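You operate a simulated robot arm through the tools that you are given. There is no shell and no other tool. Be economical: measure what you need, move in short steps, check, and stop when the job is done.

Carry out the task below with a simulated robot arm. There is one attempt and no reset: what you move stays moved.

## Task
Test the board's alarm by tripping the stir breaker by hand.
Fine: stir switch off first; breaker down, see the alarm lamp light, breaker up, shut the breaker door, press the alarm button once. Where these are worked on the way, their far stop is far enough and under half their travel is too little: breaker door, stir breaker.

Only the result counts: the job must be done as asked and must still hold three seconds after the hand-in. Knocking over, shifting, dropping, spilling or breaking anything else fails it.

## Robot
A 7-joint arm with a fingered hand on a trunk, on a base that drives. Base frame: it is fixed to the floor where the robot stands at the start and does not move with it; the origin is under the middle of the robot, x ahead of it, y to its left, z up. Lengths are in cm, angles in rad, forces in N, time in s.
Its first joint turns from -2.601 to 2.601 rad. Places, roughly: alarm button [110, -10, 110]; amps dial [170, -50, 120]; black plug switch [30, 70, 110]; blue brass valve [130, -160, 110]; blue plug switch [110, -50, 60]; blue reset button [170, -50, 110]; breaker door [130, -30, 110]; cool breaker [130, -20, 110]; cool switch [80, 10, 120]; green brass valve [170, -70, 100]; grey dial [100, 0, 100]; main switch [60, 20, 100]; pump breaker [140, -30, 110]; red brass valve [130, -50, 90]; red reset button [110, -160, 100]; set knob [80, 10, 100]. Payload 3.5 kg.
The TCP is the grasp point between the finger pads, 3 cm short of the fingertips. In the tool frame z runs along the fingers and y along their closing line. Largest opening 10.4 cm; the body of the gripper starts 3.5 cm behind the TCP. The gripper is a hand of 4 fingers: y runs from the thumb to the fingers, the wrist lies at [-1.5, -11, -18.6] in the tool frame.
Orientation is that of the tool frame in the base frame, as a unit quaternion [w, x, y, z]. With the fingers straight down and the wrist toward the robot, the tool's x, y and z point along [0, 1, 0], [1, 0, 0] and [0, 0, -1] of the base frame.

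## Interface
- The arm moves only by the tool move_arm. Its argument "rows" is text: rows parted by semicolons, each of 6 numbers parted by spaces: the shift along the tool's x, y, z in units of 50 mm (1.0 is 50 mm), then the turn, a rotation vector about the tool's x, y, z in units of 6 degrees (1.0 is 6 degrees). In form: tx ty tz rx ry rz; .... A call has 1 to 10 rows; each row shifts and turns the commanded pose from where the row before left it, along the tool's axes as they then stand. A call with a number of a shift or a turn outside -1 to 1 is refused whole. A row lasts 0.2 s, in which the tool goes at most 5 cm and 0.15 rad; a call with a longer step from one row to the next is refused whole. Where a pose cannot be reached the arm comes as near as it can. A force on the tool above 90 N (or 10 N above the force at the start of the call, whichever is more), or a blocked arm, ends the call early, and 0.2 s more pass. In this call time passes only in rows, and 0.2 s behind the last. The reply holds the time, the measured pose of the TCP, the force on the tool along the base axes, the opening and the grip force, in the units named above and with some noise, with the torque about the TCP (base axes, N m) and any sound that the robot's microphone picked up.
- Cameras (640 x 400 px; columns grow to the right, rows downward): "scene" is now at [2.97, 20.37, 162.86]; the picture's right is [0.41, -0.91, 0.00], its down [-0.63, -0.29, -0.72] and it looks along [0.65, 0.30, -0.70] (base axes); focal length 214 px, centre (320, 200). "wrist" rides on the gripper at [6.1, -9.2, -13] in the tool frame; the picture's right is [-0.81, 0.27, -0.52], its down [-0.53, -0.71, 0.46] and it looks along [-0.24, 0.64, 0.72] (tool axes); focal length 275 px, centre (320, 200). There is no depth. A picture from a camera that has moved, and an enlarged one, comes with that camera's place and axes in the base frame and with its lens.
- capture(camera): a new picture of that camera. No time passes.
- slide_trunk(by): slides the trunk up (or, below 0, down) by that many cm; the arm and the scene camera ride with it, the base frame stays. It gives what a move gives, with no picture.
- roll_base(legs): drives the robot by 1 to 6 legs, each [ahead, left, turn to the left] in cm, cm and rad, along the robot's own axes; the way and the turn of a leg run together, so that a leg with both is an arc; at most 150 cm and 3.142 rad a leg. The arm and the cameras ride along, it lands a little off, and it stops where it bumps. It gives what a move gives.
- finger_targets(index, middle, ring, thumb_bend, thumb_turn): sets how far each is bent, from 0 (flat) to 1 (curled in); at 0.3 the hand is open as for a grip, at 0.7 the pads meet at the TCP. One left out holds its place. A second passes; each finger stops where it meets its share of the squeeze, and holds until it gets a number again. It is the only way to open and close the hand. It gives what a move gives, with no picture; readings hold the bend of each and the force on the fingers (four entries, about 0 where the hand has none), thumb and palm. thumb_turn goes from beside the hand (0) to across from the fingers (1), as for a grip.
- aim_head(pan, tilt): turns the head with the scene camera to pan (to the left, within 2.705 rad either way) and tilt (down, from -0.506 to 1.204), counted from straight ahead of the robot. It gives what a move gives.
- close_up(camera, box): a new picture of the part [left, top, right, bottom] of that camera's present view, enlarged. No time passes.
- job_done(): hands the job in; it is judged then, once.

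Go step by step. Nothing tells you exact positions but the pictures and the camera data: compare them with the known pose of the tool, close in by small moves and look again before you grip or let go. The budget is 120 turns and 82 pictures, counting those below and the enlarged ones. Unless the task says otherwise, let go and move clear before handing in, and close with one line.

The tools are called after "Emit:" as a command line: name --argument value ..., lists and objects as JSON in quotes. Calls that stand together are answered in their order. move_arm: Moves the arm, as the interface text tells. Its arguments: {"type":"object","properties":{"rows":{"type":"string"}},"required":["rows"]} The other tools are called the same way: slide_trunk (by) slides the trunk up or down; finger_targets (index, middle, ring, thumb_bend, thumb_turn) moves the fingers one by one; roll_base (legs) drives the base; aim_head (pan, tilt) turns the head that bears the scene camera; capture (camera) takes a picture; close_up (camera, box) takes an enlarged picture of a part of a camera's view; job_done () hands the job in.

At the start:

```text
t: 0.0
tcp_pos: [62.6, -18.13, 140.53]
ee_rot: [0.0, 0.708, 0.707, -0.001]
ft_force: [0.3, 0.2, -0.3]
wrist_torque: [0.0, -0.01, 0.02]
opening: 10.36
gripper_force: 0.1
shape: jaw
bend: [0.3, 0.3, 0.3, 0.3, 0.98]
finger forces: [0.0, 0.0, 0.0, 0.0, 0.1, 0.0]
trunk travel left (down, up): [-67.5, 3.5]
robot x, y, heading: [0.0, -0.06, -0.002]
head pan, tilt: [0.428, 0.77]
```

scene: 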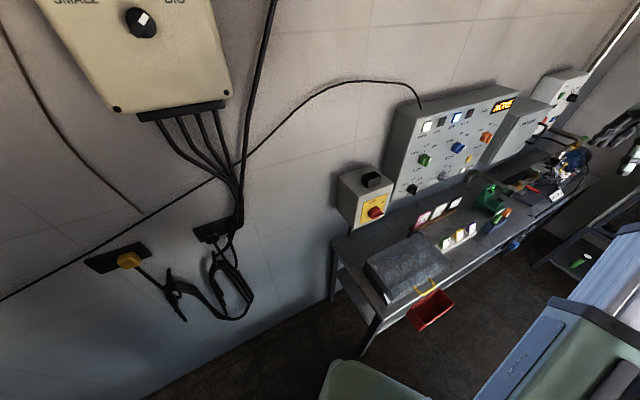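
wrist: 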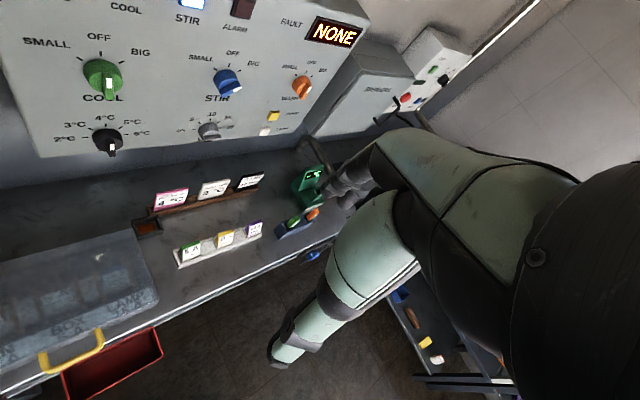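

I see a control board on the wall with switches (cool green, stir blue, orange), lamps and a breaker box to its right. I'll look closer at the board first.

Emit:
close_up --camera "scene" --box '[380, 60, 600, 200]'

Emit:
close_up --camera "wrist" --box '[0, 0, 480, 300]'

```text
2.86 times, centred on (490, 130) of scene
camera zoom: at [2.97, 20.37, 162.86], right [0.41, -0.91, 0.0], down [-0.63, -0.29, -0.72], along [0.65, 0.3, -0.7], focal length 613 px, centre (-166, 400)
```

zoom: 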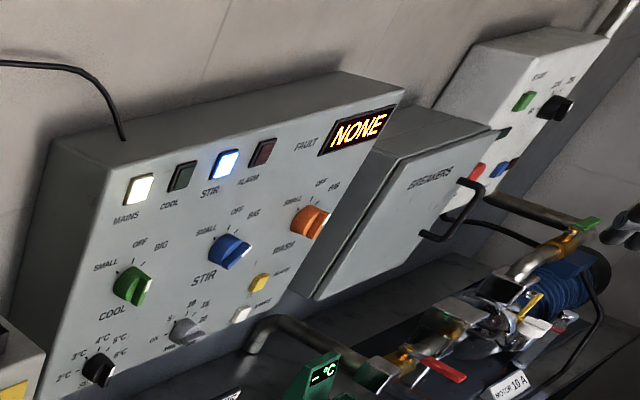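

```text
1.33 times, centred on (240, 150) of wrist
camera zoom: at [53.63, -11.95, 153.59], right [0.27, -0.81, 0.52], down [-0.71, -0.53, -0.46], along [0.64, -0.24, -0.72], focal length 367 px, centre (427, 267)
```

zoom: 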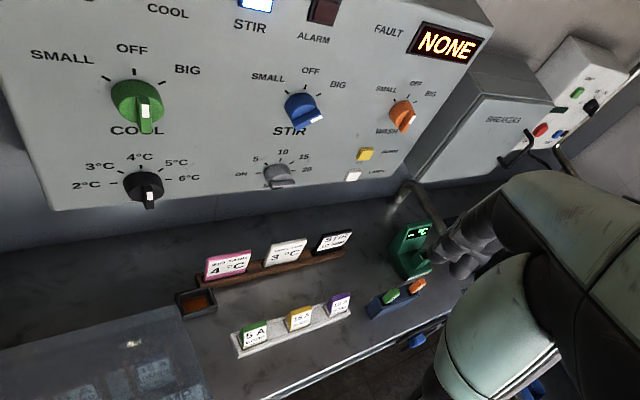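

The blue stir knob triangulates to about (97, 1, 117) on a vertical panel running along (0.76, -0.65). I'll look around for obstacles before moving.

Emit:
aim_head --pan -0.15 --tilt 0.6

Emit:
capture --camera "scene"

Emit:
aim_head --pan -0.9 --tilt 0.8

Emit:
capture --camera "scene"

```text
t: 1.0
tcp_pos: [62.65, -18.22, 140.57]
ee_rot: [0.0, 0.707, 0.707, 0.0]
ft_force: [0.3, 0.6, -0.2]
wrist_torque: [0.04, 0.02, -0.01]
opening: 10.36
gripper_force: 0.0
shape: jaw
bend: [0.3, 0.3, 0.3, 0.3, 0.98]
finger forces: [0.0, 0.0, 0.1, 0.0, 0.0, 0.1]
trunk travel left (down, up): [-67.5, 3.5]
robot x, y, heading: [-0.04, 0.25, 0.002]
head pan, tilt: [-0.15, 0.6]
```

```text
77 pictures are left
camera scene: at [4.25, 15.66, 164.3], right [-0.15, -0.99, 0.0], down [-0.56, 0.08, -0.82], along [0.82, -0.12, -0.57], focal length 214 px, centre (320, 200)
```

scene: 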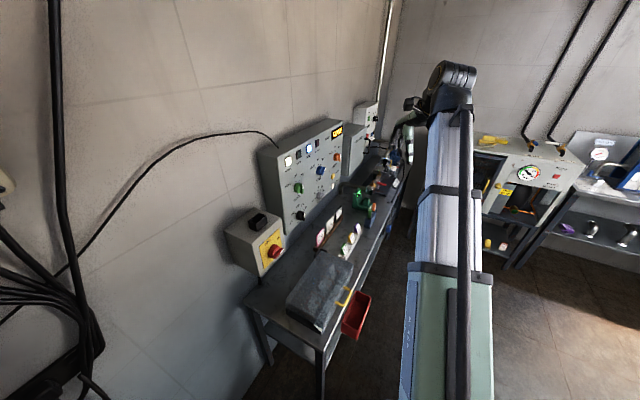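

```text
t: 2.1
tcp_pos: [62.69, -18.19, 140.48]
ee_rot: [0.0, 0.707, 0.707, 0.0]
ft_force: [-0.2, -0.4, 0.2]
wrist_torque: [-0.01, 0.0, 0.0]
opening: 10.38
gripper_force: 0.0
shape: jaw
bend: [0.3, 0.3, 0.3, 0.3, 0.98]
finger forces: [0.1, 0.0, 0.0, 0.0, 0.0, 0.0]
trunk travel left (down, up): [-67.5, 3.5]
robot x, y, heading: [0.17, 0.12, -0.004]
head pan, tilt: [-0.901, 0.799]
```

```text
76 pictures are left
camera scene: at [0.52, 10.65, 162.62], right [-0.78, -0.62, 0.0], down [-0.45, 0.56, -0.7], along [0.43, -0.55, -0.72], focal length 214 px, centre (320, 200)
```

scene: 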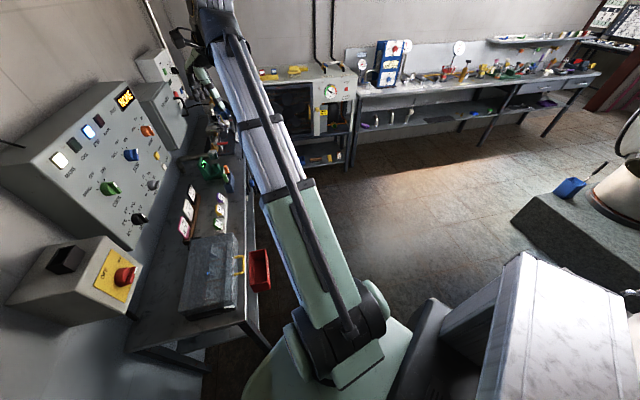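

The robot arm stretches ahead beside the bench; there's a pale block to the right rear. I'll look there before driving.

Emit:
aim_head --pan -1.8 --tilt 0.8

Emit:
capture --camera "scene"

```text
t: 3.3
tcp_pos: [62.63, -18.27, 140.57]
ee_rot: [0.0, 0.707, 0.707, 0.0]
ft_force: [0.5, 0.1, -0.4]
wrist_torque: [0.0, 0.0, 0.0]
opening: 10.37
gripper_force: 0.0
shape: jaw
bend: [0.3, 0.3, 0.3, 0.3, 0.98]
finger forces: [0.1, 0.0, 0.0, 0.0, 0.0, 0.0]
trunk travel left (down, up): [-67.5, 3.5]
robot x, y, heading: [-0.03, 0.13, -0.002]
head pan, tilt: [-1.799, 0.799]
```

```text
75 pictures are left
camera scene: at [-6.32, 9.11, 162.62], right [-0.97, 0.23, 0.0], down [0.16, 0.7, -0.7], along [-0.16, -0.68, -0.72], focal length 214 px, centre (320, 200)
```

scene: 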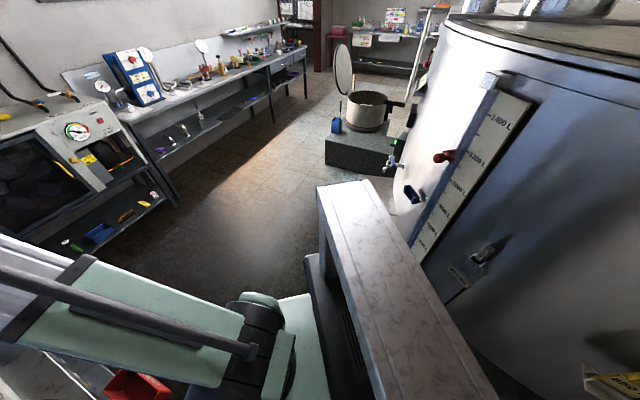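

The pale block is the robot's own column; the floor to the right is clear. I'll drive right, turn to face the board, then come up in front of it.

Emit:
roll_base --legs '[[0, -74, 0], [0, 0, 0.863], [32, -47, 0]]'

Emit:
aim_head --pan -0.1 --tilt 0.7

Emit:
capture --camera "scene"

Emit:
capture --camera "wrist"

```text
t: 12.5
tcp_pos: [110.53, -45.07, 140.47]
ee_rot: [0.0, 0.34, 0.94, -0.001]
ft_force: [0.7, -0.1, -0.5]
wrist_torque: [0.03, 0.02, -0.05]
opening: 10.37
gripper_force: 0.1
shape: jaw
bend: [0.3, 0.3, 0.3, 0.3, 0.98]
finger forces: [0.0, 0.0, 0.1, 0.0, 0.1, 0.1]
trunk travel left (down, up): [-67.5, 3.5]
robot x, y, heading: [56.19, -81.58, 0.879]
head pan, tilt: [-1.799, 0.799]
```

```text
t: 14.2
tcp_pos: [110.47, -44.98, 140.54]
ee_rot: [-0.001, 0.34, 0.94, 0.0]
ft_force: [-0.5, -0.4, -0.1]
wrist_torque: [0.01, -0.01, 0.0]
opening: 10.36
gripper_force: 0.1
shape: jaw
bend: [0.3, 0.3, 0.3, 0.3, 0.98]
finger forces: [0.0, 0.0, 0.0, 0.0, 0.0, 0.0]
trunk travel left (down, up): [-67.5, 3.5]
robot x, y, heading: [56.27, -82.11, 0.875]
head pan, tilt: [-0.099, 0.7]
```

```text
74 pictures are left
camera scene: at [46.48, -68.17, 163.44], right [0.7, -0.71, 0.0], down [-0.46, -0.45, -0.76], along [0.55, 0.54, -0.64], focal length 214 px, centre (320, 200)
```

scene: 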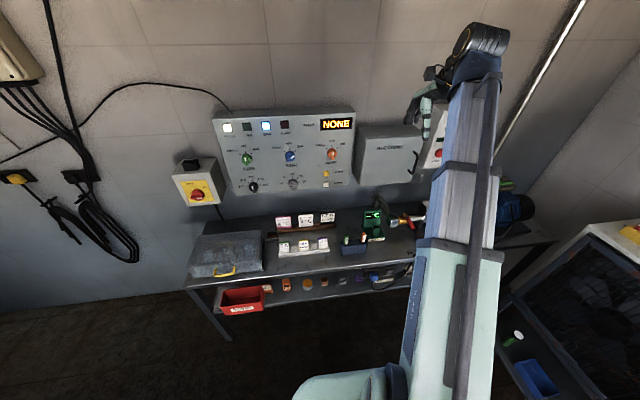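

```text
73 pictures are left
camera wrist: at [99.99, -48.01, 153.59], right [0.8, -0.31, 0.52], down [-0.05, -0.89, -0.46], along [0.6, 0.34, -0.72], focal length 275 px, centre (320, 200)
```

wrist: 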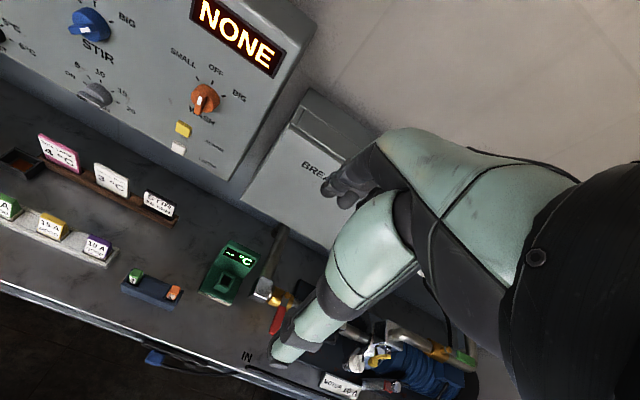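

Now I'm facing the board. Take an enlarged look for labels and knob positions.

Emit:
close_up --camera "scene" --box '[205, 100, 355, 200]'

Emit:
close_up --camera "scene" --box '[320, 100, 470, 200]'

```text
4.00 times, centred on (280, 150) of scene
camera zoom: at [46.48, -68.17, 163.44], right [0.7, -0.71, 0.0], down [-0.46, -0.45, -0.76], along [0.55, 0.54, -0.64], focal length 858 px, centre (480, 400)
```

zoom: 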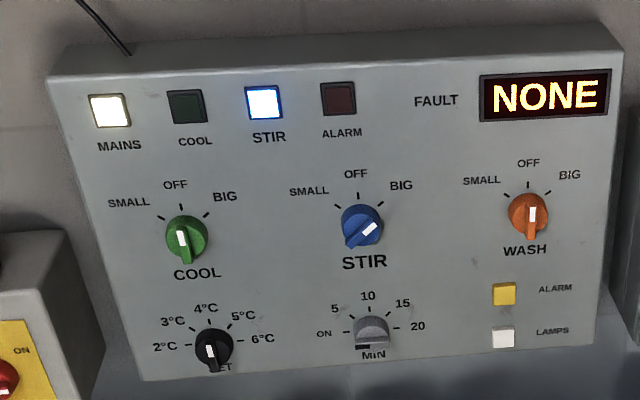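

```text
4.00 times, centred on (395, 150) of scene
camera zoom: at [46.48, -68.17, 163.44], right [0.7, -0.71, 0.0], down [-0.46, -0.45, -0.76], along [0.55, 0.54, -0.64], focal length 858 px, centre (20, 400)
```

zoom: 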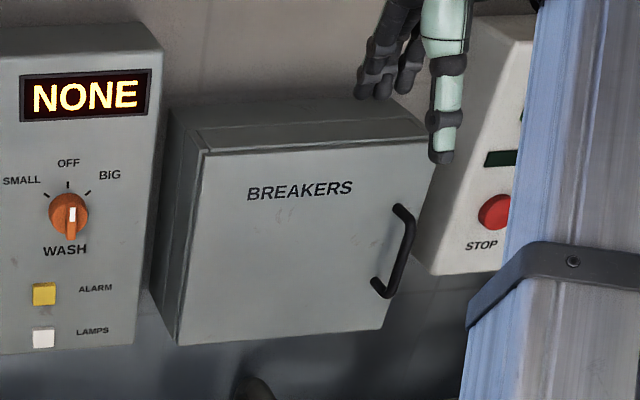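

The stir switch (blue) is at BIG, and the panel normal matches my heading. I'll pitch the hand to point at the panel and move it left toward the stir knob, staying well off.

Emit:
move_arm --rows "0 0 0 -1 0 0;0 0 0 -1 0 0;0 0 0 -1 0 0;0 0 0 -1 0 0;0 0 0 -1 0 0;0 0 0 -1 0 0;0 0 0 -1 0 0;0 0 0 -1 0 0;0 0 0 -1 0 0;0 0 0 -1 0 0"

Emit:
move_arm --rows "0 0 0 -1 0 0;0 0 0 -1 0 0;0 0 0 -1 0 0;0 0 0 -1 0 0;0 0 0 -1 0 0;0.9 0 0 0 0 0;0.9 0 0 0 0 0;0.9 0 0 0 0 0;0.9 0 0 0 0 0;0.9 0 0 0 0 0"

Emit:
capture --camera "scene"

Emit:
capture --camera "wrist"

```text
t: 16.4
tcp_pos: [110.53, -44.97, 140.41]
ee_rot: [0.17, 0.295, 0.814, 0.47]
ft_force: [-0.2, -0.3, -0.2]
wrist_torque: [0.02, 0.0, -0.02]
opening: 10.35
gripper_force: 0.0
shape: jaw
bend: [0.3, 0.3, 0.3, 0.3, 0.98]
finger forces: [0.0, 0.1, 0.0, 0.0, 0.1, 0.0]
trunk travel left (down, up): [-67.5, 3.5]
robot x, y, heading: [56.45, -81.59, 0.876]
head pan, tilt: [-0.099, 0.7]
```

```text
t: 18.6
tcp_pos: [98.41, -35.11, 141.02]
ee_rot: [0.239, 0.236, 0.668, 0.664]
ft_force: [0.2, -0.5, 0.4]
wrist_torque: [0.01, -0.04, 0.01]
opening: 10.35
gripper_force: 0.1
shape: jaw
bend: [0.3, 0.3, 0.3, 0.3, 0.98]
finger forces: [0.0, 0.0, 0.1, 0.0, 0.1, 0.0]
out of reach, approached as far as the arm can: row 9, 10
trunk travel left (down, up): [-67.5, 3.5]
robot x, y, heading: [56.25, -81.73, 0.878]
head pan, tilt: [-0.099, 0.7]
```

```text
70 pictures are left
camera scene: at [46.46, -68.15, 163.44], right [0.7, -0.71, 0.0], down [-0.46, -0.45, -0.76], along [0.55, 0.54, -0.64], focal length 214 px, centre (320, 200)
```

scene: 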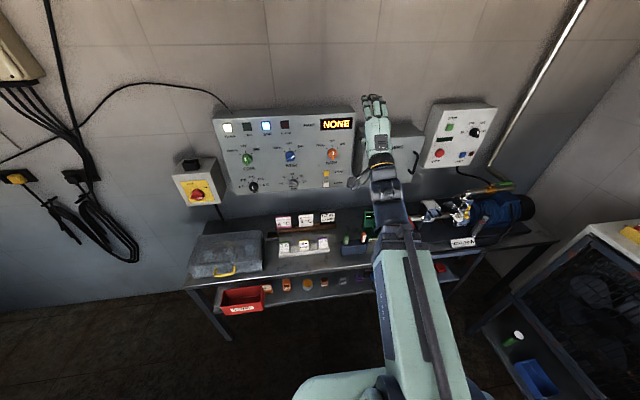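

```text
69 pictures are left
camera wrist: at [85.59, -41.27, 131.99], right [0.3, -0.91, 0.28], down [0.7, 0.01, -0.71], along [0.64, 0.41, 0.64], focal length 275 px, centre (320, 200)
```

wrist: 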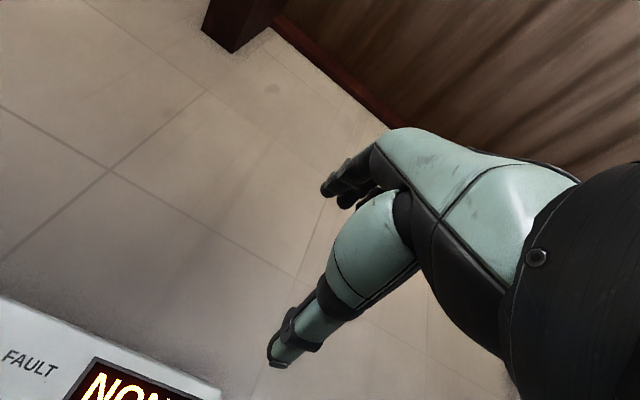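

The tool is level now; it was just too near the body. I'll go ahead, down and further left towards the stir knob.

Emit:
move_arm --rows "0 0 1 0 0 0;0 0 1 0 0 0;0 0 0.8 0 0 0;0 -0.9 0 0 0 0;0 -0.9 0 0 0 0;0 -0.9 0 0 0 0;0 -0.9 0 0 0 0;0 -0.9 0 0 0 0;0.7 0 0 0 0 0;0.7 0 0 0 0 0"

Emit:
capture --camera "scene"

```text
t: 20.8
tcp_pos: [110.07, -29.97, 122.25]
ee_rot: [0.235, 0.224, 0.675, 0.662]
ft_force: [0.2, 0.2, 0.7]
wrist_torque: [0.0, 0.01, -0.01]
opening: 10.38
gripper_force: 0.0
shape: jaw
bend: [0.3, 0.3, 0.3, 0.3, 0.98]
finger forces: [0.0, 0.1, 0.0, 0.0, 0.0, 0.0]
out of reach, approached as far as the arm can: row 1, 2, 3, 4, 5, 6, 7, 8, 9, 10
trunk travel left (down, up): [-67.5, 3.5]
robot x, y, heading: [56.19, -81.52, 0.874]
head pan, tilt: [-0.099, 0.7]
```

```text
68 pictures are left
camera scene: at [46.43, -68.15, 163.44], right [0.7, -0.71, 0.0], down [-0.46, -0.45, -0.77], along [0.55, 0.54, -0.64], focal length 214 px, centre (320, 200)
```

scene: 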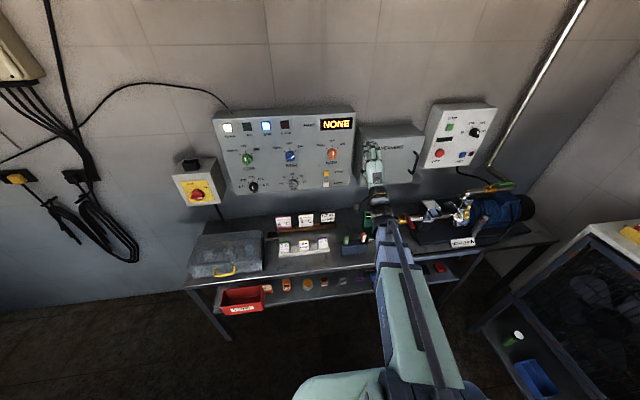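

Reaching left of the robot's midline with this pose doesn't work, while right of it did. I'll raise and bring the hand back to the right, then shift the base left instead.

Emit:
move_arm --rows "-1 0 0 0 0 0;-1 0 0 0 0 0;-1 0 0 0 0 0;-1 0 0 0 0 0;-1 0 0 0 0 0;0 0.9 0 0 0 0;0 0.9 0 0 0 0;0 0.9 0 0 0 0"

Emit:
close_up --camera "scene" --box '[220, 180, 440, 300]'

```text
t: 22.6
tcp_pos: [129.36, -45.89, 135.89]
ee_rot: [0.242, 0.242, 0.664, 0.665]
ft_force: [0.4, 0.3, 0.5]
wrist_torque: [-0.02, 0.0, 0.02]
opening: 10.39
gripper_force: 0.0
shape: jaw
bend: [0.3, 0.3, 0.3, 0.3, 0.97]
finger forces: [0.0, 0.0, 0.1, 0.0, 0.0, 0.0]
trunk travel left (down, up): [-67.5, 3.5]
robot x, y, heading: [56.4, -81.58, 0.879]
head pan, tilt: [-0.099, 0.7]
```

```text
2.91 times, centred on (330, 240) of scene
camera zoom: at [46.46, -68.19, 163.44], right [0.7, -0.71, 0.0], down [-0.46, -0.45, -0.77], along [0.55, 0.54, -0.64], focal length 624 px, centre (291, 84)
```

zoom: 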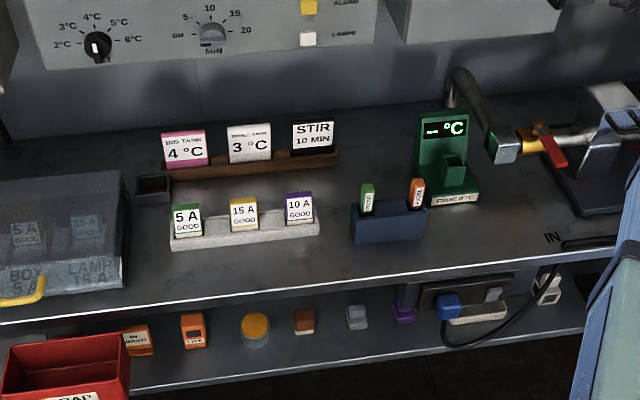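

Commands restart from the measured pose, and the hand is free here. I'll test whether the hand can roll counter-clockwise as the knob turn needs.

Emit:
move_arm --rows "0 0 -1 0 0 0;0 0 0 0 0 -1;0 0 0 0 0 -1;0 0 0 0 0 -1;0 0 0 0 0 -1;0 0 0 0 0 -1;0 0 0 0 0 -1;0 0 0 0 0 -1;0 0 0 0 0 -1;0 0 0 0 0 -1"

Emit:
move_arm --rows "0 0 0 0 0 -1;0 0 0 0 0 -1;0 0 0 0 0 -1;0 0 0 0 0 -1;0 0 0 0 0 -1;0 0 0 0 0 -1;0 1 0 0 0 0;0 1 0 0 0 0;0 1 0 0 0 0;0 1 0 0 0 0"

Emit:
capture --camera "scene"

```text
t: 24.8
tcp_pos: [126.31, -49.57, 135.69]
ee_rot: [0.517, -0.089, 0.702, 0.482]
ft_force: [0.1, -0.3, -0.7]
wrist_torque: [-0.02, 0.0, 0.05]
opening: 10.39
gripper_force: 0.0
shape: jaw
bend: [0.3, 0.3, 0.3, 0.3, 0.97]
finger forces: [0.0, 0.0, 0.0, 0.0, 0.0, 0.0]
trunk travel left (down, up): [-67.5, 3.5]
robot x, y, heading: [56.61, -81.33, 0.878]
head pan, tilt: [-0.099, 0.7]
```

```text
t: 27.0
tcp_pos: [110.63, -36.59, 136.27]
ee_rot: [0.641, -0.299, 0.64, 0.3]
ft_force: [-0.1, 0.4, -0.1]
wrist_torque: [0.0, 0.0, 0.01]
opening: 10.38
gripper_force: 0.1
shape: jaw
bend: [0.3, 0.3, 0.3, 0.3, 0.97]
finger forces: [0.1, 0.1, 0.1, 0.0, 0.0, 0.0]
trunk travel left (down, up): [-67.5, 3.5]
robot x, y, heading: [56.01, -81.69, 0.874]
head pan, tilt: [-0.099, 0.7]
```

```text
66 pictures are left
camera scene: at [46.42, -68.13, 163.43], right [0.7, -0.71, 0.0], down [-0.46, -0.45, -0.77], along [0.55, 0.54, -0.64], focal length 214 px, centre (320, 200)
```

scene: 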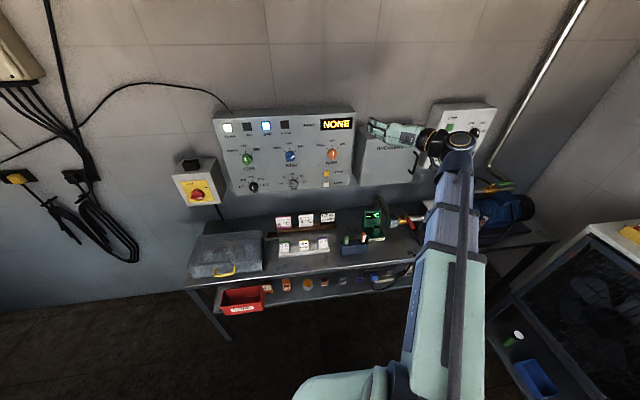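

The roll works. See if the hand can go further left in this roll.

Emit:
move_arm --rows "0 1 0 0 0 0;0 1 0 0 0 0;0 1 0 0 0 0;0 1 0 0 0 0;0 1 0 0 0 0;0 1 0 0 0 0;0 0.7 0 0 0 0"

```text
t: 28.6
tcp_pos: [84.77, -15.13, 135.89]
ee_rot: [0.641, -0.299, 0.64, 0.3]
ft_force: [-0.2, -0.1, 0.3]
wrist_torque: [0.03, -0.02, 0.01]
opening: 10.35
gripper_force: 0.1
shape: jaw
bend: [0.3, 0.3, 0.3, 0.3, 0.97]
finger forces: [0.0, 0.1, 0.1, 0.1, 0.0, 0.0]
trunk travel left (down, up): [-67.5, 3.5]
robot x, y, heading: [56.59, -81.64, 0.873]
head pan, tilt: [-0.099, 0.7]
```

It reaches the stir knob column now. I'll descend to knob height, roll back so the fingers straddle the knob bar, and look.

Emit:
move_arm --rows "0.95 0 0 0 0 0;0.95 0 0 0 0 0;0.95 0 0 0 0 0;0.95 0 0 0 0 0;0 0 0 0 0 1;0 0 0 0 0 1;0 0 0 0 0 1;0 0 0 0 0 1;0 0 0 0 0 1;0 0 0 0 0 1"

Emit:
capture --camera "wrist"

Emit:
close_up --camera "scene" --box '[205, 100, 355, 200]'

```text
t: 30.8
tcp_pos: [86.96, -17.58, 131.1]
ee_rot: [0.511, -0.093, 0.707, 0.48]
ft_force: [0.2, 0.4, 0.6]
wrist_torque: [0.0, 0.0, 0.01]
opening: 10.41
gripper_force: 0.1
shape: jaw
bend: [0.3, 0.3, 0.3, 0.3, 0.97]
finger forces: [0.0, 0.1, 0.0, 0.1, 0.0, 0.1]
out of reach, approached as far as the arm can: row 4, 5, 6, 7, 8, 9, 10
trunk travel left (down, up): [-67.5, 3.5]
robot x, y, heading: [56.45, -81.31, 0.876]
head pan, tilt: [-0.099, 0.7]
```

```text
65 pictures are left
camera wrist: at [81.73, -30.25, 121.03], right [-0.12, -0.55, 0.83], down [0.98, -0.21, 0.01], along [0.17, 0.81, 0.56], focal length 275 px, centre (320, 200)
```

wrist: 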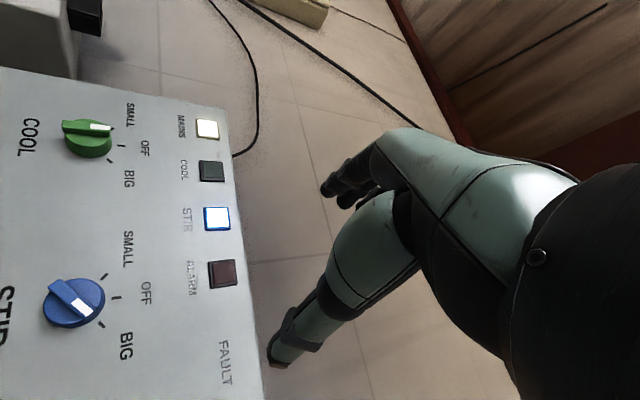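

```text
4.00 times, centred on (280, 150) of scene
camera zoom: at [46.48, -68.17, 163.44], right [0.7, -0.71, 0.0], down [-0.46, -0.45, -0.76], along [0.55, 0.54, -0.64], focal length 858 px, centre (480, 400)
```

zoom: 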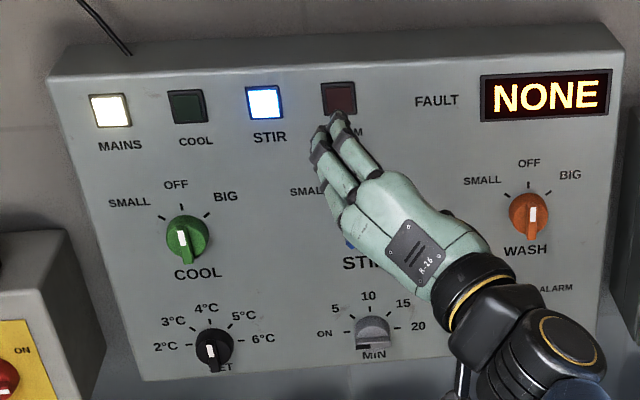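

The hand can't get lower at this trunk height, so I'll lower the trunk 14 cm and check.

Emit:
slide_trunk --by -14

Emit:
capture --camera "scene"

Emit:
capture --camera "wrist"

```text
t: 32.5
tcp_pos: [87.01, -17.81, 117.04]
ee_rot: [0.512, -0.093, 0.707, 0.479]
ft_force: [1.2, -0.4, 0.0]
wrist_torque: [-0.01, 0.01, 0.04]
opening: 10.39
gripper_force: 0.0
shape: jaw
bend: [0.3, 0.3, 0.3, 0.3, 0.97]
finger forces: [0.1, 0.0, 0.1, 0.0, 0.0, 0.1]
trunk travel left (down, up): [-53.5, 17.5]
robot x, y, heading: [56.18, -81.31, 0.882]
head pan, tilt: [-0.099, 0.7]
```

```text
63 pictures are left
camera scene: at [46.48, -68.17, 149.45], right [0.7, -0.71, 0.0], down [-0.46, -0.45, -0.77], along [0.55, 0.54, -0.64], focal length 214 px, centre (320, 200)
```

scene: 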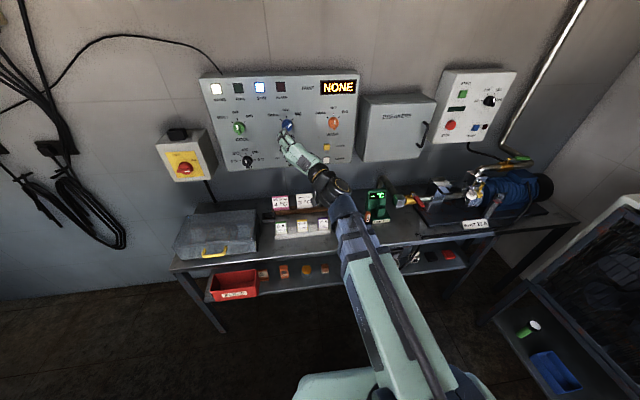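

```text
62 pictures are left
camera wrist: at [81.73, -30.24, 107.01], right [-0.13, -0.55, 0.83], down [0.98, -0.21, 0.01], along [0.17, 0.81, 0.56], focal length 275 px, centre (320, 200)
```

wrist: 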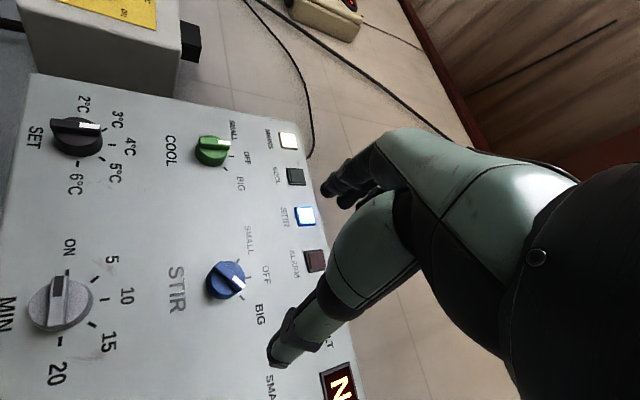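

Good height now. I refine: stir knob axis at along-wall a≈75.1, z≈116.6, panel face at depth ≈ -66.5. I'll align and approach halfway, then check.

Emit:
move_arm --rows "0 0 0 0 0 0.75;0 0 0 0 0 0.75;0.54 0.4 0 0 0 0;0 0 0.8 0 0 0;0 0 0.8 0 0 0;0 0 0.8 0 0 0"

Emit:
capture --camera "wrist"

Emit:
close_up --camera "scene" --box '[220, 80, 370, 180]'

```text
t: 33.9
tcp_pos: [94.72, -8.65, 120.88]
ee_rot: [0.469, -0.042, 0.715, 0.517]
ft_force: [-0.1, -1.3, 0.7]
wrist_torque: [-0.01, 0.02, 0.03]
opening: 10.39
gripper_force: 0.0
shape: jaw
bend: [0.3, 0.3, 0.3, 0.3, 0.97]
finger forces: [0.1, 0.0, 0.0, 0.1, 0.1, 0.0]
out of reach, approached as far as the arm can: row 1, 2, 3, 4, 6
trunk travel left (down, up): [-53.5, 17.5]
robot x, y, heading: [56.44, -81.68, 0.876]
head pan, tilt: [-0.099, 0.7]
```

```text
61 pictures are left
camera wrist: at [88.16, -20.33, 110.56], right [-0.02, -0.62, 0.78], down [0.97, -0.2, -0.13], along [0.24, 0.76, 0.61], focal length 275 px, centre (320, 200)
```

wrist: 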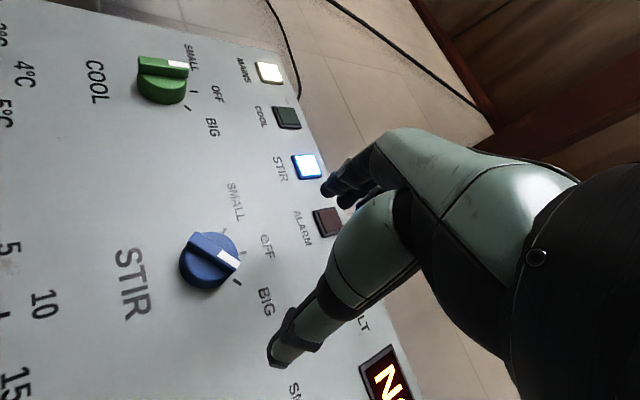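

```text
4.00 times, centred on (295, 130) of scene
camera zoom: at [46.48, -68.15, 149.44], right [0.7, -0.71, 0.0], down [-0.46, -0.45, -0.76], along [0.55, 0.54, -0.64], focal length 858 px, centre (420, 480)
```

zoom: 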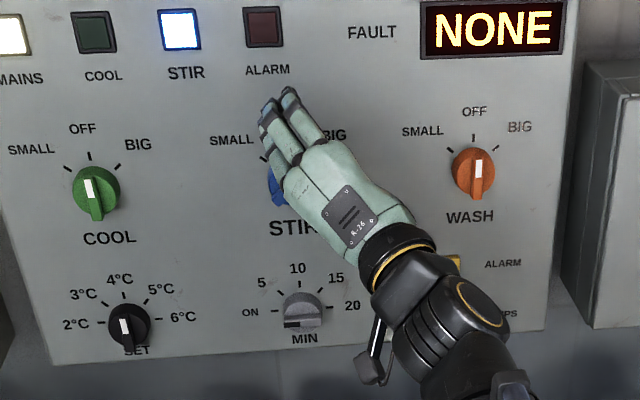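

The arm's lower limit still pushes it up, so I lower the trunk another 10 cm, then correct.

Emit:
slide_trunk --by -10

Emit:
capture --camera "scene"

```text
t: 35.2
tcp_pos: [94.75, -8.73, 110.9]
ee_rot: [0.468, -0.041, 0.715, 0.517]
ft_force: [0.5, 0.3, -0.5]
wrist_torque: [-0.01, 0.02, -0.02]
opening: 10.39
gripper_force: 0.0
shape: jaw
bend: [0.3, 0.3, 0.3, 0.3, 0.97]
finger forces: [0.0, 0.1, 0.1, 0.1, 0.0, 0.0]
trunk travel left (down, up): [-43.5, 27.5]
robot x, y, heading: [56.22, -81.5, 0.875]
head pan, tilt: [-0.099, 0.7]
```

```text
59 pictures are left
camera scene: at [46.48, -68.17, 139.45], right [0.7, -0.71, 0.0], down [-0.46, -0.45, -0.77], along [0.55, 0.54, -0.64], focal length 214 px, centre (320, 200)
```

scene: 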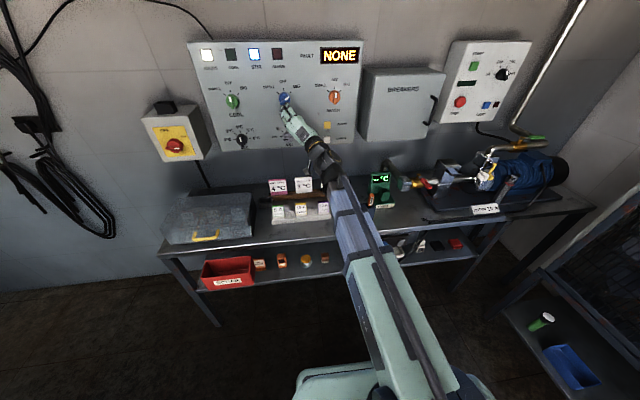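

I'll align laterally with the knob axis, move slightly forward and look.

Emit:
move_arm --rows "-0.16 0.65 0 0 0 0;-0.16 0.65 0 0 0 0;0 0 0.4 0 0 0"

Emit:
capture --camera "wrist"

Emit:
close_up --camera "scene" --box '[230, 50, 380, 150]'

```text
t: 36.0
tcp_pos: [93.18, -4.62, 116.66]
ee_rot: [0.469, -0.042, 0.715, 0.516]
ft_force: [-0.8, 0.3, -0.2]
wrist_torque: [0.0, 0.0, 0.01]
opening: 10.38
gripper_force: 0.1
shape: jaw
bend: [0.3, 0.3, 0.3, 0.3, 0.97]
finger forces: [0.1, 0.1, 0.0, 0.1, 0.0, 0.0]
trunk travel left (down, up): [-43.5, 27.5]
robot x, y, heading: [56.29, -81.47, 0.874]
head pan, tilt: [-0.099, 0.7]
```

```text
58 pictures are left
camera wrist: at [86.66, -16.43, 106.16], right [-0.02, -0.62, 0.78], down [0.97, -0.2, -0.13], along [0.24, 0.76, 0.61], focal length 275 px, centre (320, 200)
```

wrist: 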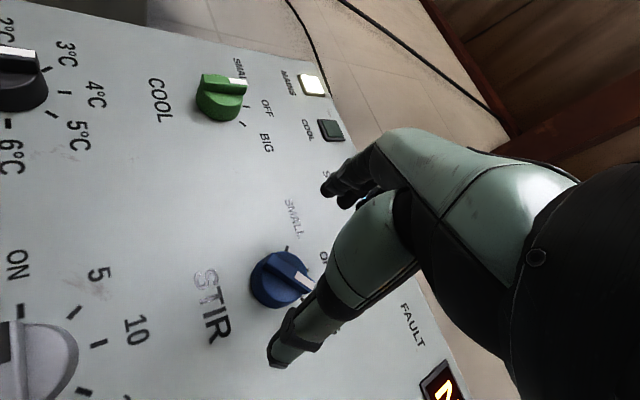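

```text
4.00 times, centred on (305, 100) of scene
camera zoom: at [46.46, -68.17, 139.44], right [0.7, -0.71, 0.0], down [-0.46, -0.45, -0.77], along [0.55, 0.54, -0.64], focal length 858 px, centre (380, 600)
```

zoom: 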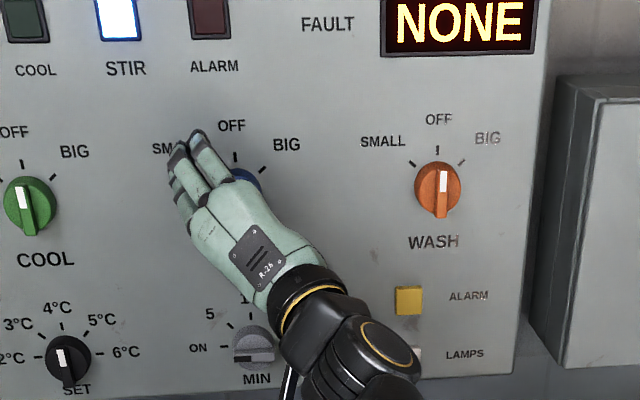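

The knob lies on the tool axis. I'll advance 6 cm so the fingers straddle it, then look.

Emit:
move_arm --rows "0 0 0.6 0 0 0;0 0 0.4 0 0 0;0 0 0.2 0 0 0"

Emit:
capture --camera "wrist"

```text
t: 36.8
tcp_pos: [97.07, -0.18, 116.48]
ee_rot: [0.469, -0.042, 0.716, 0.516]
ft_force: [-0.6, -1.7, -0.9]
wrist_torque: [0.12, -0.08, 0.07]
opening: 10.36
gripper_force: 0.1
shape: jaw
bend: [0.3, 0.3, 0.3, 0.3, 0.97]
finger forces: [0.0, 2.2, 0.1, 0.0, 0.1, 0.0]
trunk travel left (down, up): [-43.5, 27.5]
robot x, y, heading: [56.2, -81.26, 0.877]
head pan, tilt: [-0.099, 0.7]
```

```text
56 pictures are left
camera wrist: at [90.44, -11.77, 106.03], right [-0.02, -0.62, 0.78], down [0.97, -0.2, -0.13], along [0.24, 0.76, 0.61], focal length 275 px, centre (320, 200)
```

wrist: 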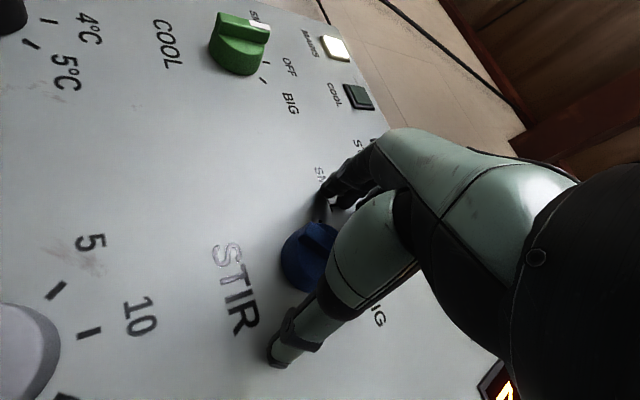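

A fingertip just touches the panel. I back off half a centimetre and close on the knob.

Emit:
move_arm --rows "0 0 -0.1 0 0 0"

Emit:
finger_targets --index 0.65 --middle 0.65 --ring 0.65 --thumb_bend 0.65

Emit:
capture --camera "wrist"

```text
t: 37.2
tcp_pos: [96.69, -0.46, 116.5]
ee_rot: [0.47, -0.043, 0.715, 0.516]
ft_force: [0.5, 0.0, 0.2]
wrist_torque: [-0.02, 0.01, -0.01]
opening: 10.39
gripper_force: 0.0
shape: jaw
bend: [0.3, 0.3, 0.3, 0.3, 0.97]
finger forces: [0.0, 0.0, 0.0, 0.0, 0.0, 0.0]
trunk travel left (down, up): [-43.5, 27.5]
robot x, y, heading: [56.16, -81.51, 0.872]
head pan, tilt: [-0.099, 0.7]
```

```text
t: 38.2
tcp_pos: [96.62, -0.56, 116.62]
ee_rot: [0.468, -0.043, 0.715, 0.517]
ft_force: [-2.2, 2.4, 5.2]
wrist_torque: [0.13, -0.13, 0.08]
opening: 3.51
gripper_force: 8.7
shape: fingers
bend: [0.57, 0.59, 0.65, 0.58, 0.97]
finger forces: [5.5, 6.1, 0.0, 0.1, 5.8, 0.1]
trunk travel left (down, up): [-43.5, 27.5]
robot x, y, heading: [56.37, -81.43, 0.875]
head pan, tilt: [-0.099, 0.7]
```

```text
55 pictures are left
camera wrist: at [90.1, -12.18, 106.08], right [-0.02, -0.62, 0.78], down [0.97, -0.2, -0.13], along [0.24, 0.76, 0.61], focal length 275 px, centre (320, 200)
```

wrist: 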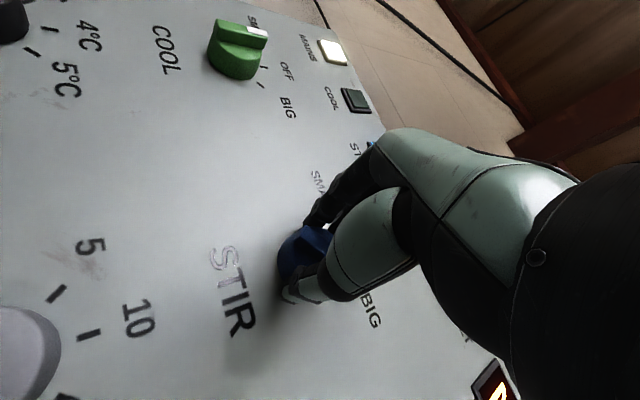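

The knob is gripped. Turn it counter-clockwise about 45°.

Emit:
move_arm --rows "0 0 0 0 0 -0.8;0 0 0 0 0 -0.8;0 0 0 0 0 -0.8;0 0 0 0 0 -0.8;0 0 0 0 0 -0.8;0 0 0 0 0 -0.8;0 0 0 0 0 -0.8;0 0 0 0 0 -0.8;0 0 0 0 0 -0.8"

Emit:
capture --camera "wrist"

Emit:
close_up --camera "scene" --box '[190, 30, 370, 150]'

```text
t: 40.2
tcp_pos: [96.54, -0.58, 116.43]
ee_rot: [0.626, -0.301, 0.65, 0.308]
ft_force: [-2.7, 1.9, 1.0]
wrist_torque: [0.04, 0.0, 0.08]
opening: 3.45
gripper_force: 8.2
shape: fingers
bend: [0.57, 0.6, 0.65, 0.58, 0.97]
finger forces: [4.6, 5.5, 0.0, 0.0, 6.9, 0.0]
trunk travel left (down, up): [-43.5, 27.5]
robot x, y, heading: [56.17, -81.5, 0.876]
head pan, tilt: [-0.099, 0.7]
```

```text
54 pictures are left
camera wrist: at [95.5, -16.38, 110.49], right [-0.51, -0.22, 0.83], down [0.86, -0.09, 0.51], along [-0.04, 0.97, 0.24], focal length 275 px, centre (320, 200)
```

wrist: 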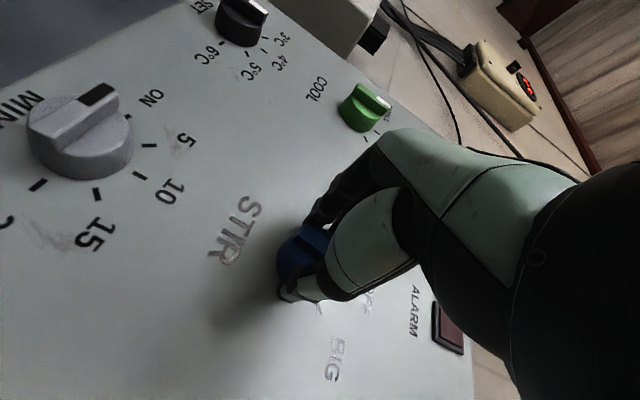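

```text
3.33 times, centred on (280, 90) of scene
camera zoom: at [46.43, -68.16, 139.43], right [0.7, -0.71, 0.0], down [-0.46, -0.45, -0.77], along [0.55, 0.54, -0.64], focal length 715 px, centre (453, 567)
```

zoom: 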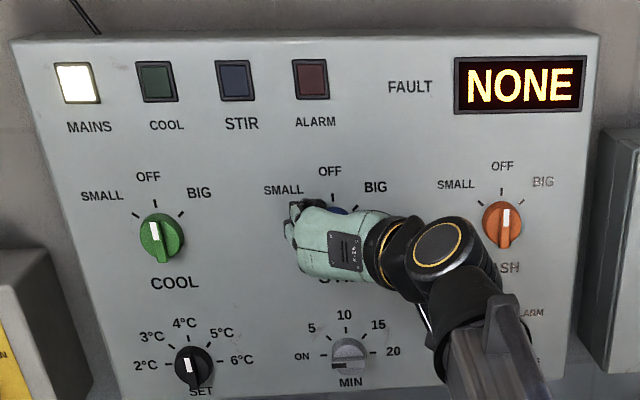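

The STIR lamp is out. Release and back away, then verify.

Emit:
finger_targets --index 0.3 --middle 0.3 --ring 0.3 --thumb_bend 0.3

Emit:
move_arm --rows "0 0 -0.6 0 0 0;0 0 -0.8 0 0 0;0 0 -1 0 0 0;0 -1 0 0 0 0;0 -1 0 0 0 0;0 -1 0 0 0 0;0 -1 0 0 0 0"

Emit:
capture --camera "scene"

Emit:
close_up --camera "scene" --box '[190, 30, 370, 150]'

```text
t: 41.2
tcp_pos: [96.75, -0.5, 116.33]
ee_rot: [0.627, -0.301, 0.65, 0.307]
ft_force: [1.4, 0.6, 0.6]
wrist_torque: [0.01, -0.01, -0.01]
opening: 10.26
gripper_force: 0.0
shape: fingers
bend: [0.3, 0.3, 0.3, 0.3, 0.97]
finger forces: [0.1, 0.1, 0.0, 0.0, 0.0, 0.0]
trunk travel left (down, up): [-43.5, 27.5]
robot x, y, heading: [56.5, -81.52, 0.874]
head pan, tilt: [-0.099, 0.7]
```

```text
t: 42.8
tcp_pos: [104.65, -22.34, 116.84]
ee_rot: [0.626, -0.302, 0.649, 0.307]
ft_force: [-0.4, 1.2, 0.5]
wrist_torque: [-0.01, 0.0, -0.02]
opening: 10.29
gripper_force: 0.2
shape: fingers
bend: [0.3, 0.3, 0.3, 0.3, 0.97]
finger forces: [0.1, 0.1, 0.1, 0.0, 0.0, 0.1]
trunk travel left (down, up): [-43.5, 27.5]
robot x, y, heading: [56.35, -81.37, 0.874]
head pan, tilt: [-0.099, 0.7]
```

```text
52 pictures are left
camera scene: at [46.47, -68.17, 139.44], right [0.7, -0.71, 0.0], down [-0.46, -0.45, -0.76], along [0.55, 0.54, -0.64], focal length 214 px, centre (320, 200)
```

scene: 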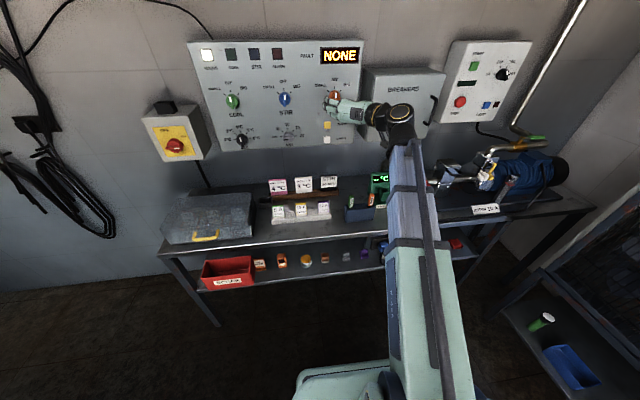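

```text
3.33 times, centred on (280, 90) of scene
camera zoom: at [46.47, -68.17, 139.44], right [0.7, -0.71, 0.0], down [-0.46, -0.45, -0.76], along [0.55, 0.54, -0.64], focal length 715 px, centre (453, 567)
```

zoom: 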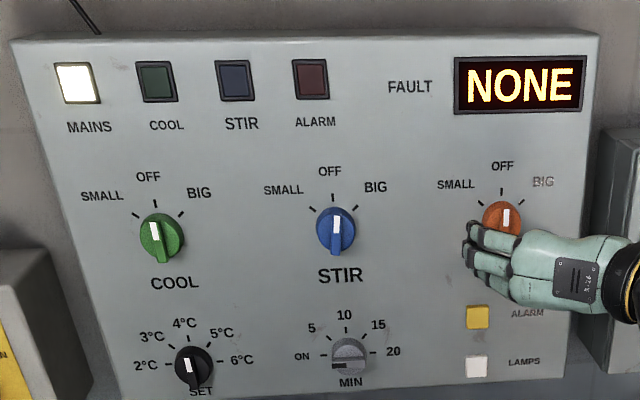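

Stir is OFF. Now look closely at the breaker door and handle.

Emit:
close_up --camera "scene" --box '[340, 50, 490, 150]'

Emit:
capture --camera "wrist"

```text
4.00 times, centred on (415, 100) of scene
camera zoom: at [46.47, -68.17, 139.44], right [0.7, -0.71, 0.0], down [-0.46, -0.45, -0.76], along [0.55, 0.54, -0.64], focal length 858 px, centre (-60, 600)
```

zoom: 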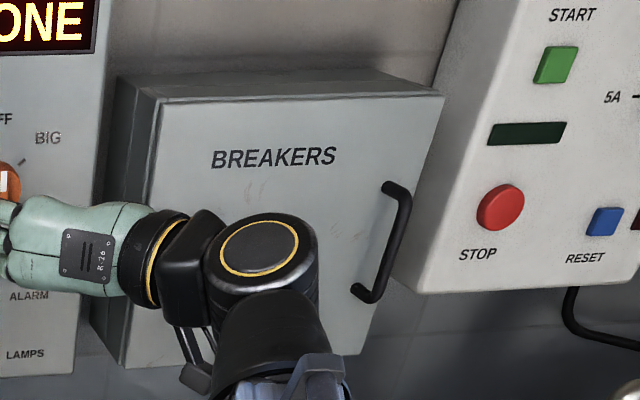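

```text
49 pictures are left
camera wrist: at [103.55, -38.13, 110.88], right [-0.51, -0.22, 0.83], down [0.86, -0.09, 0.51], along [-0.04, 0.97, 0.24], focal length 275 px, centre (320, 200)
```

wrist: 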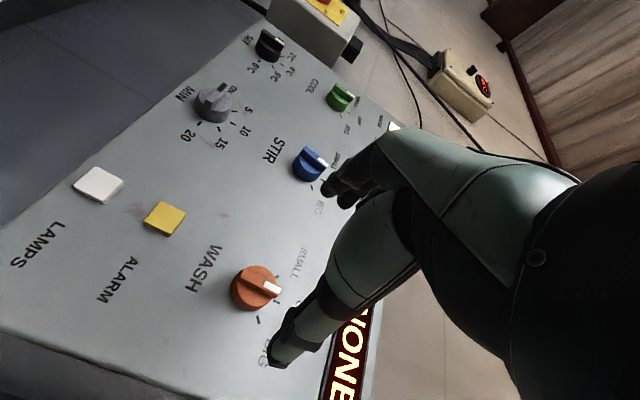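

Handle bar is vertical at roughly (141, -38, 113), hinge side on the left. I'll move the hand right, in front of the handle, staying ~8 cm off.

Emit:
move_arm --rows "0 -1 0 0 0 0;0 -1 0 0 0 0;0 -1 0 0 0 0;0 -1 0 0 0 0;0 -1 0 0 0 0;0 -1 0 0 0 0;0 -1 0 0 0 0;0.7 -0.6 0 0 0 0"

Emit:
capture --camera "wrist"

Emit:
capture --camera "scene"

```text
t: 44.6
tcp_pos: [134.01, -46.54, 112.16]
ee_rot: [0.626, -0.302, 0.65, 0.308]
ft_force: [-0.5, 0.8, -0.1]
wrist_torque: [-0.03, -0.02, -0.05]
opening: 10.29
gripper_force: 0.1
shape: fingers
bend: [0.3, 0.3, 0.3, 0.3, 0.97]
finger forces: [0.0, 0.1, 0.1, 0.0, 0.1, 0.0]
trunk travel left (down, up): [-43.5, 27.5]
robot x, y, heading: [56.5, -81.69, 0.875]
head pan, tilt: [-0.099, 0.7]
```

```text
48 pictures are left
camera wrist: at [132.87, -62.34, 106.23], right [-0.51, -0.22, 0.83], down [0.86, -0.09, 0.51], along [-0.04, 0.97, 0.24], focal length 275 px, centre (320, 200)
```

wrist: 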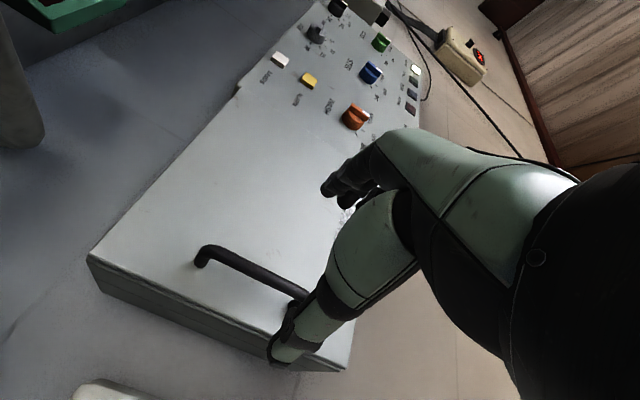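

```text
47 pictures are left
camera scene: at [46.48, -68.17, 139.45], right [0.7, -0.71, 0.0], down [-0.46, -0.45, -0.76], along [0.55, 0.54, -0.64], focal length 214 px, centre (320, 200)
```

scene: 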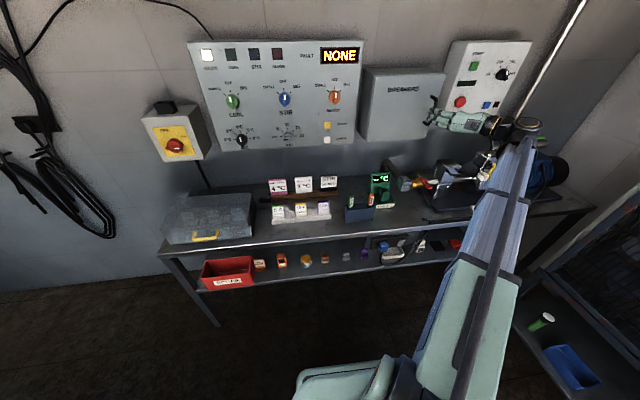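

The handle is on-axis to within half a centimetre. I'll advance to straddle the bar.

Emit:
move_arm --rows "0.12 0.1 0.6 0 0 0;0 0 0.6 0 0 0;0 0 0.5 0 0 0;0 0 0.2 0 0 0"

Emit:
capture --camera "wrist"

```text
t: 45.6
tcp_pos: [139.79, -38.68, 111.39]
ee_rot: [0.626, -0.303, 0.65, 0.308]
ft_force: [0.2, -0.1, 0.7]
wrist_torque: [0.0, 0.0, -0.02]
opening: 10.31
gripper_force: 0.1
shape: fingers
bend: [0.3, 0.3, 0.3, 0.3, 0.97]
finger forces: [0.0, 0.0, 0.1, 0.0, 0.1, 0.0]
trunk travel left (down, up): [-43.5, 27.5]
robot x, y, heading: [56.01, -81.47, 0.875]
head pan, tilt: [-0.099, 0.7]
```

```text
46 pictures are left
camera wrist: at [138.66, -54.53, 105.4], right [-0.51, -0.22, 0.83], down [0.86, -0.09, 0.51], along [-0.04, 0.97, 0.24], focal length 275 px, centre (320, 200)
```

wrist: 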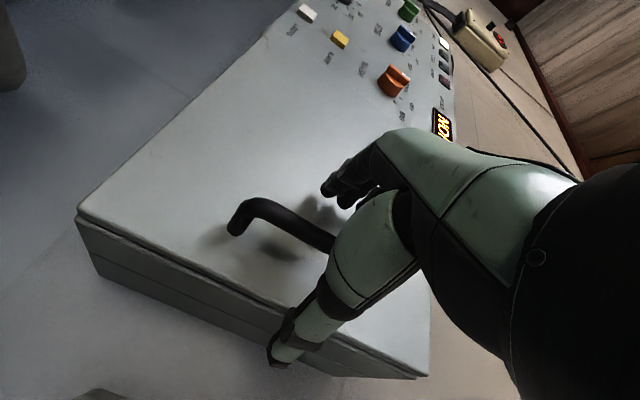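

The bar sits right at the grasp point. Close on it.

Emit:
finger_targets --index 0.68 --middle 0.68 --ring 0.68 --thumb_bend 0.68

Emit:
capture --camera "wrist"

```text
t: 46.6
tcp_pos: [139.77, -38.81, 111.46]
ee_rot: [0.626, -0.301, 0.65, 0.307]
ft_force: [0.6, 0.2, 0.7]
wrist_torque: [0.03, 0.01, -0.02]
opening: 0.65
gripper_force: 0.1
shape: fingers
bend: [0.68, 0.68, 0.68, 0.68, 0.97]
finger forces: [0.1, 0.0, 0.1, 0.1, 0.0, 0.0]
trunk travel left (down, up): [-43.5, 27.5]
robot x, y, heading: [56.56, -81.41, 0.877]
head pan, tilt: [-0.099, 0.7]
```

```text
45 pictures are left
camera wrist: at [138.65, -54.56, 105.4], right [-0.51, -0.22, 0.83], down [0.86, -0.09, 0.5], along [-0.04, 0.97, 0.24], focal length 275 px, centre (320, 200)
```

wrist: 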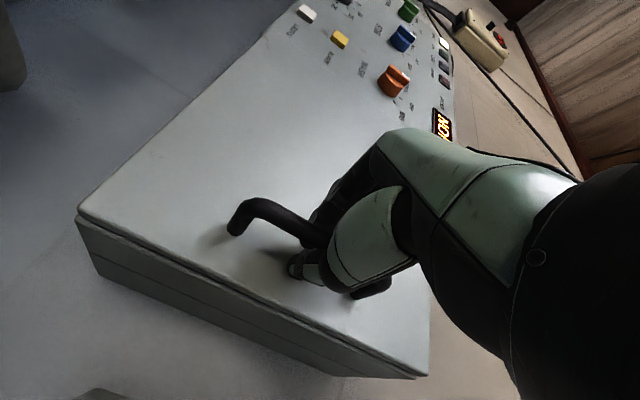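

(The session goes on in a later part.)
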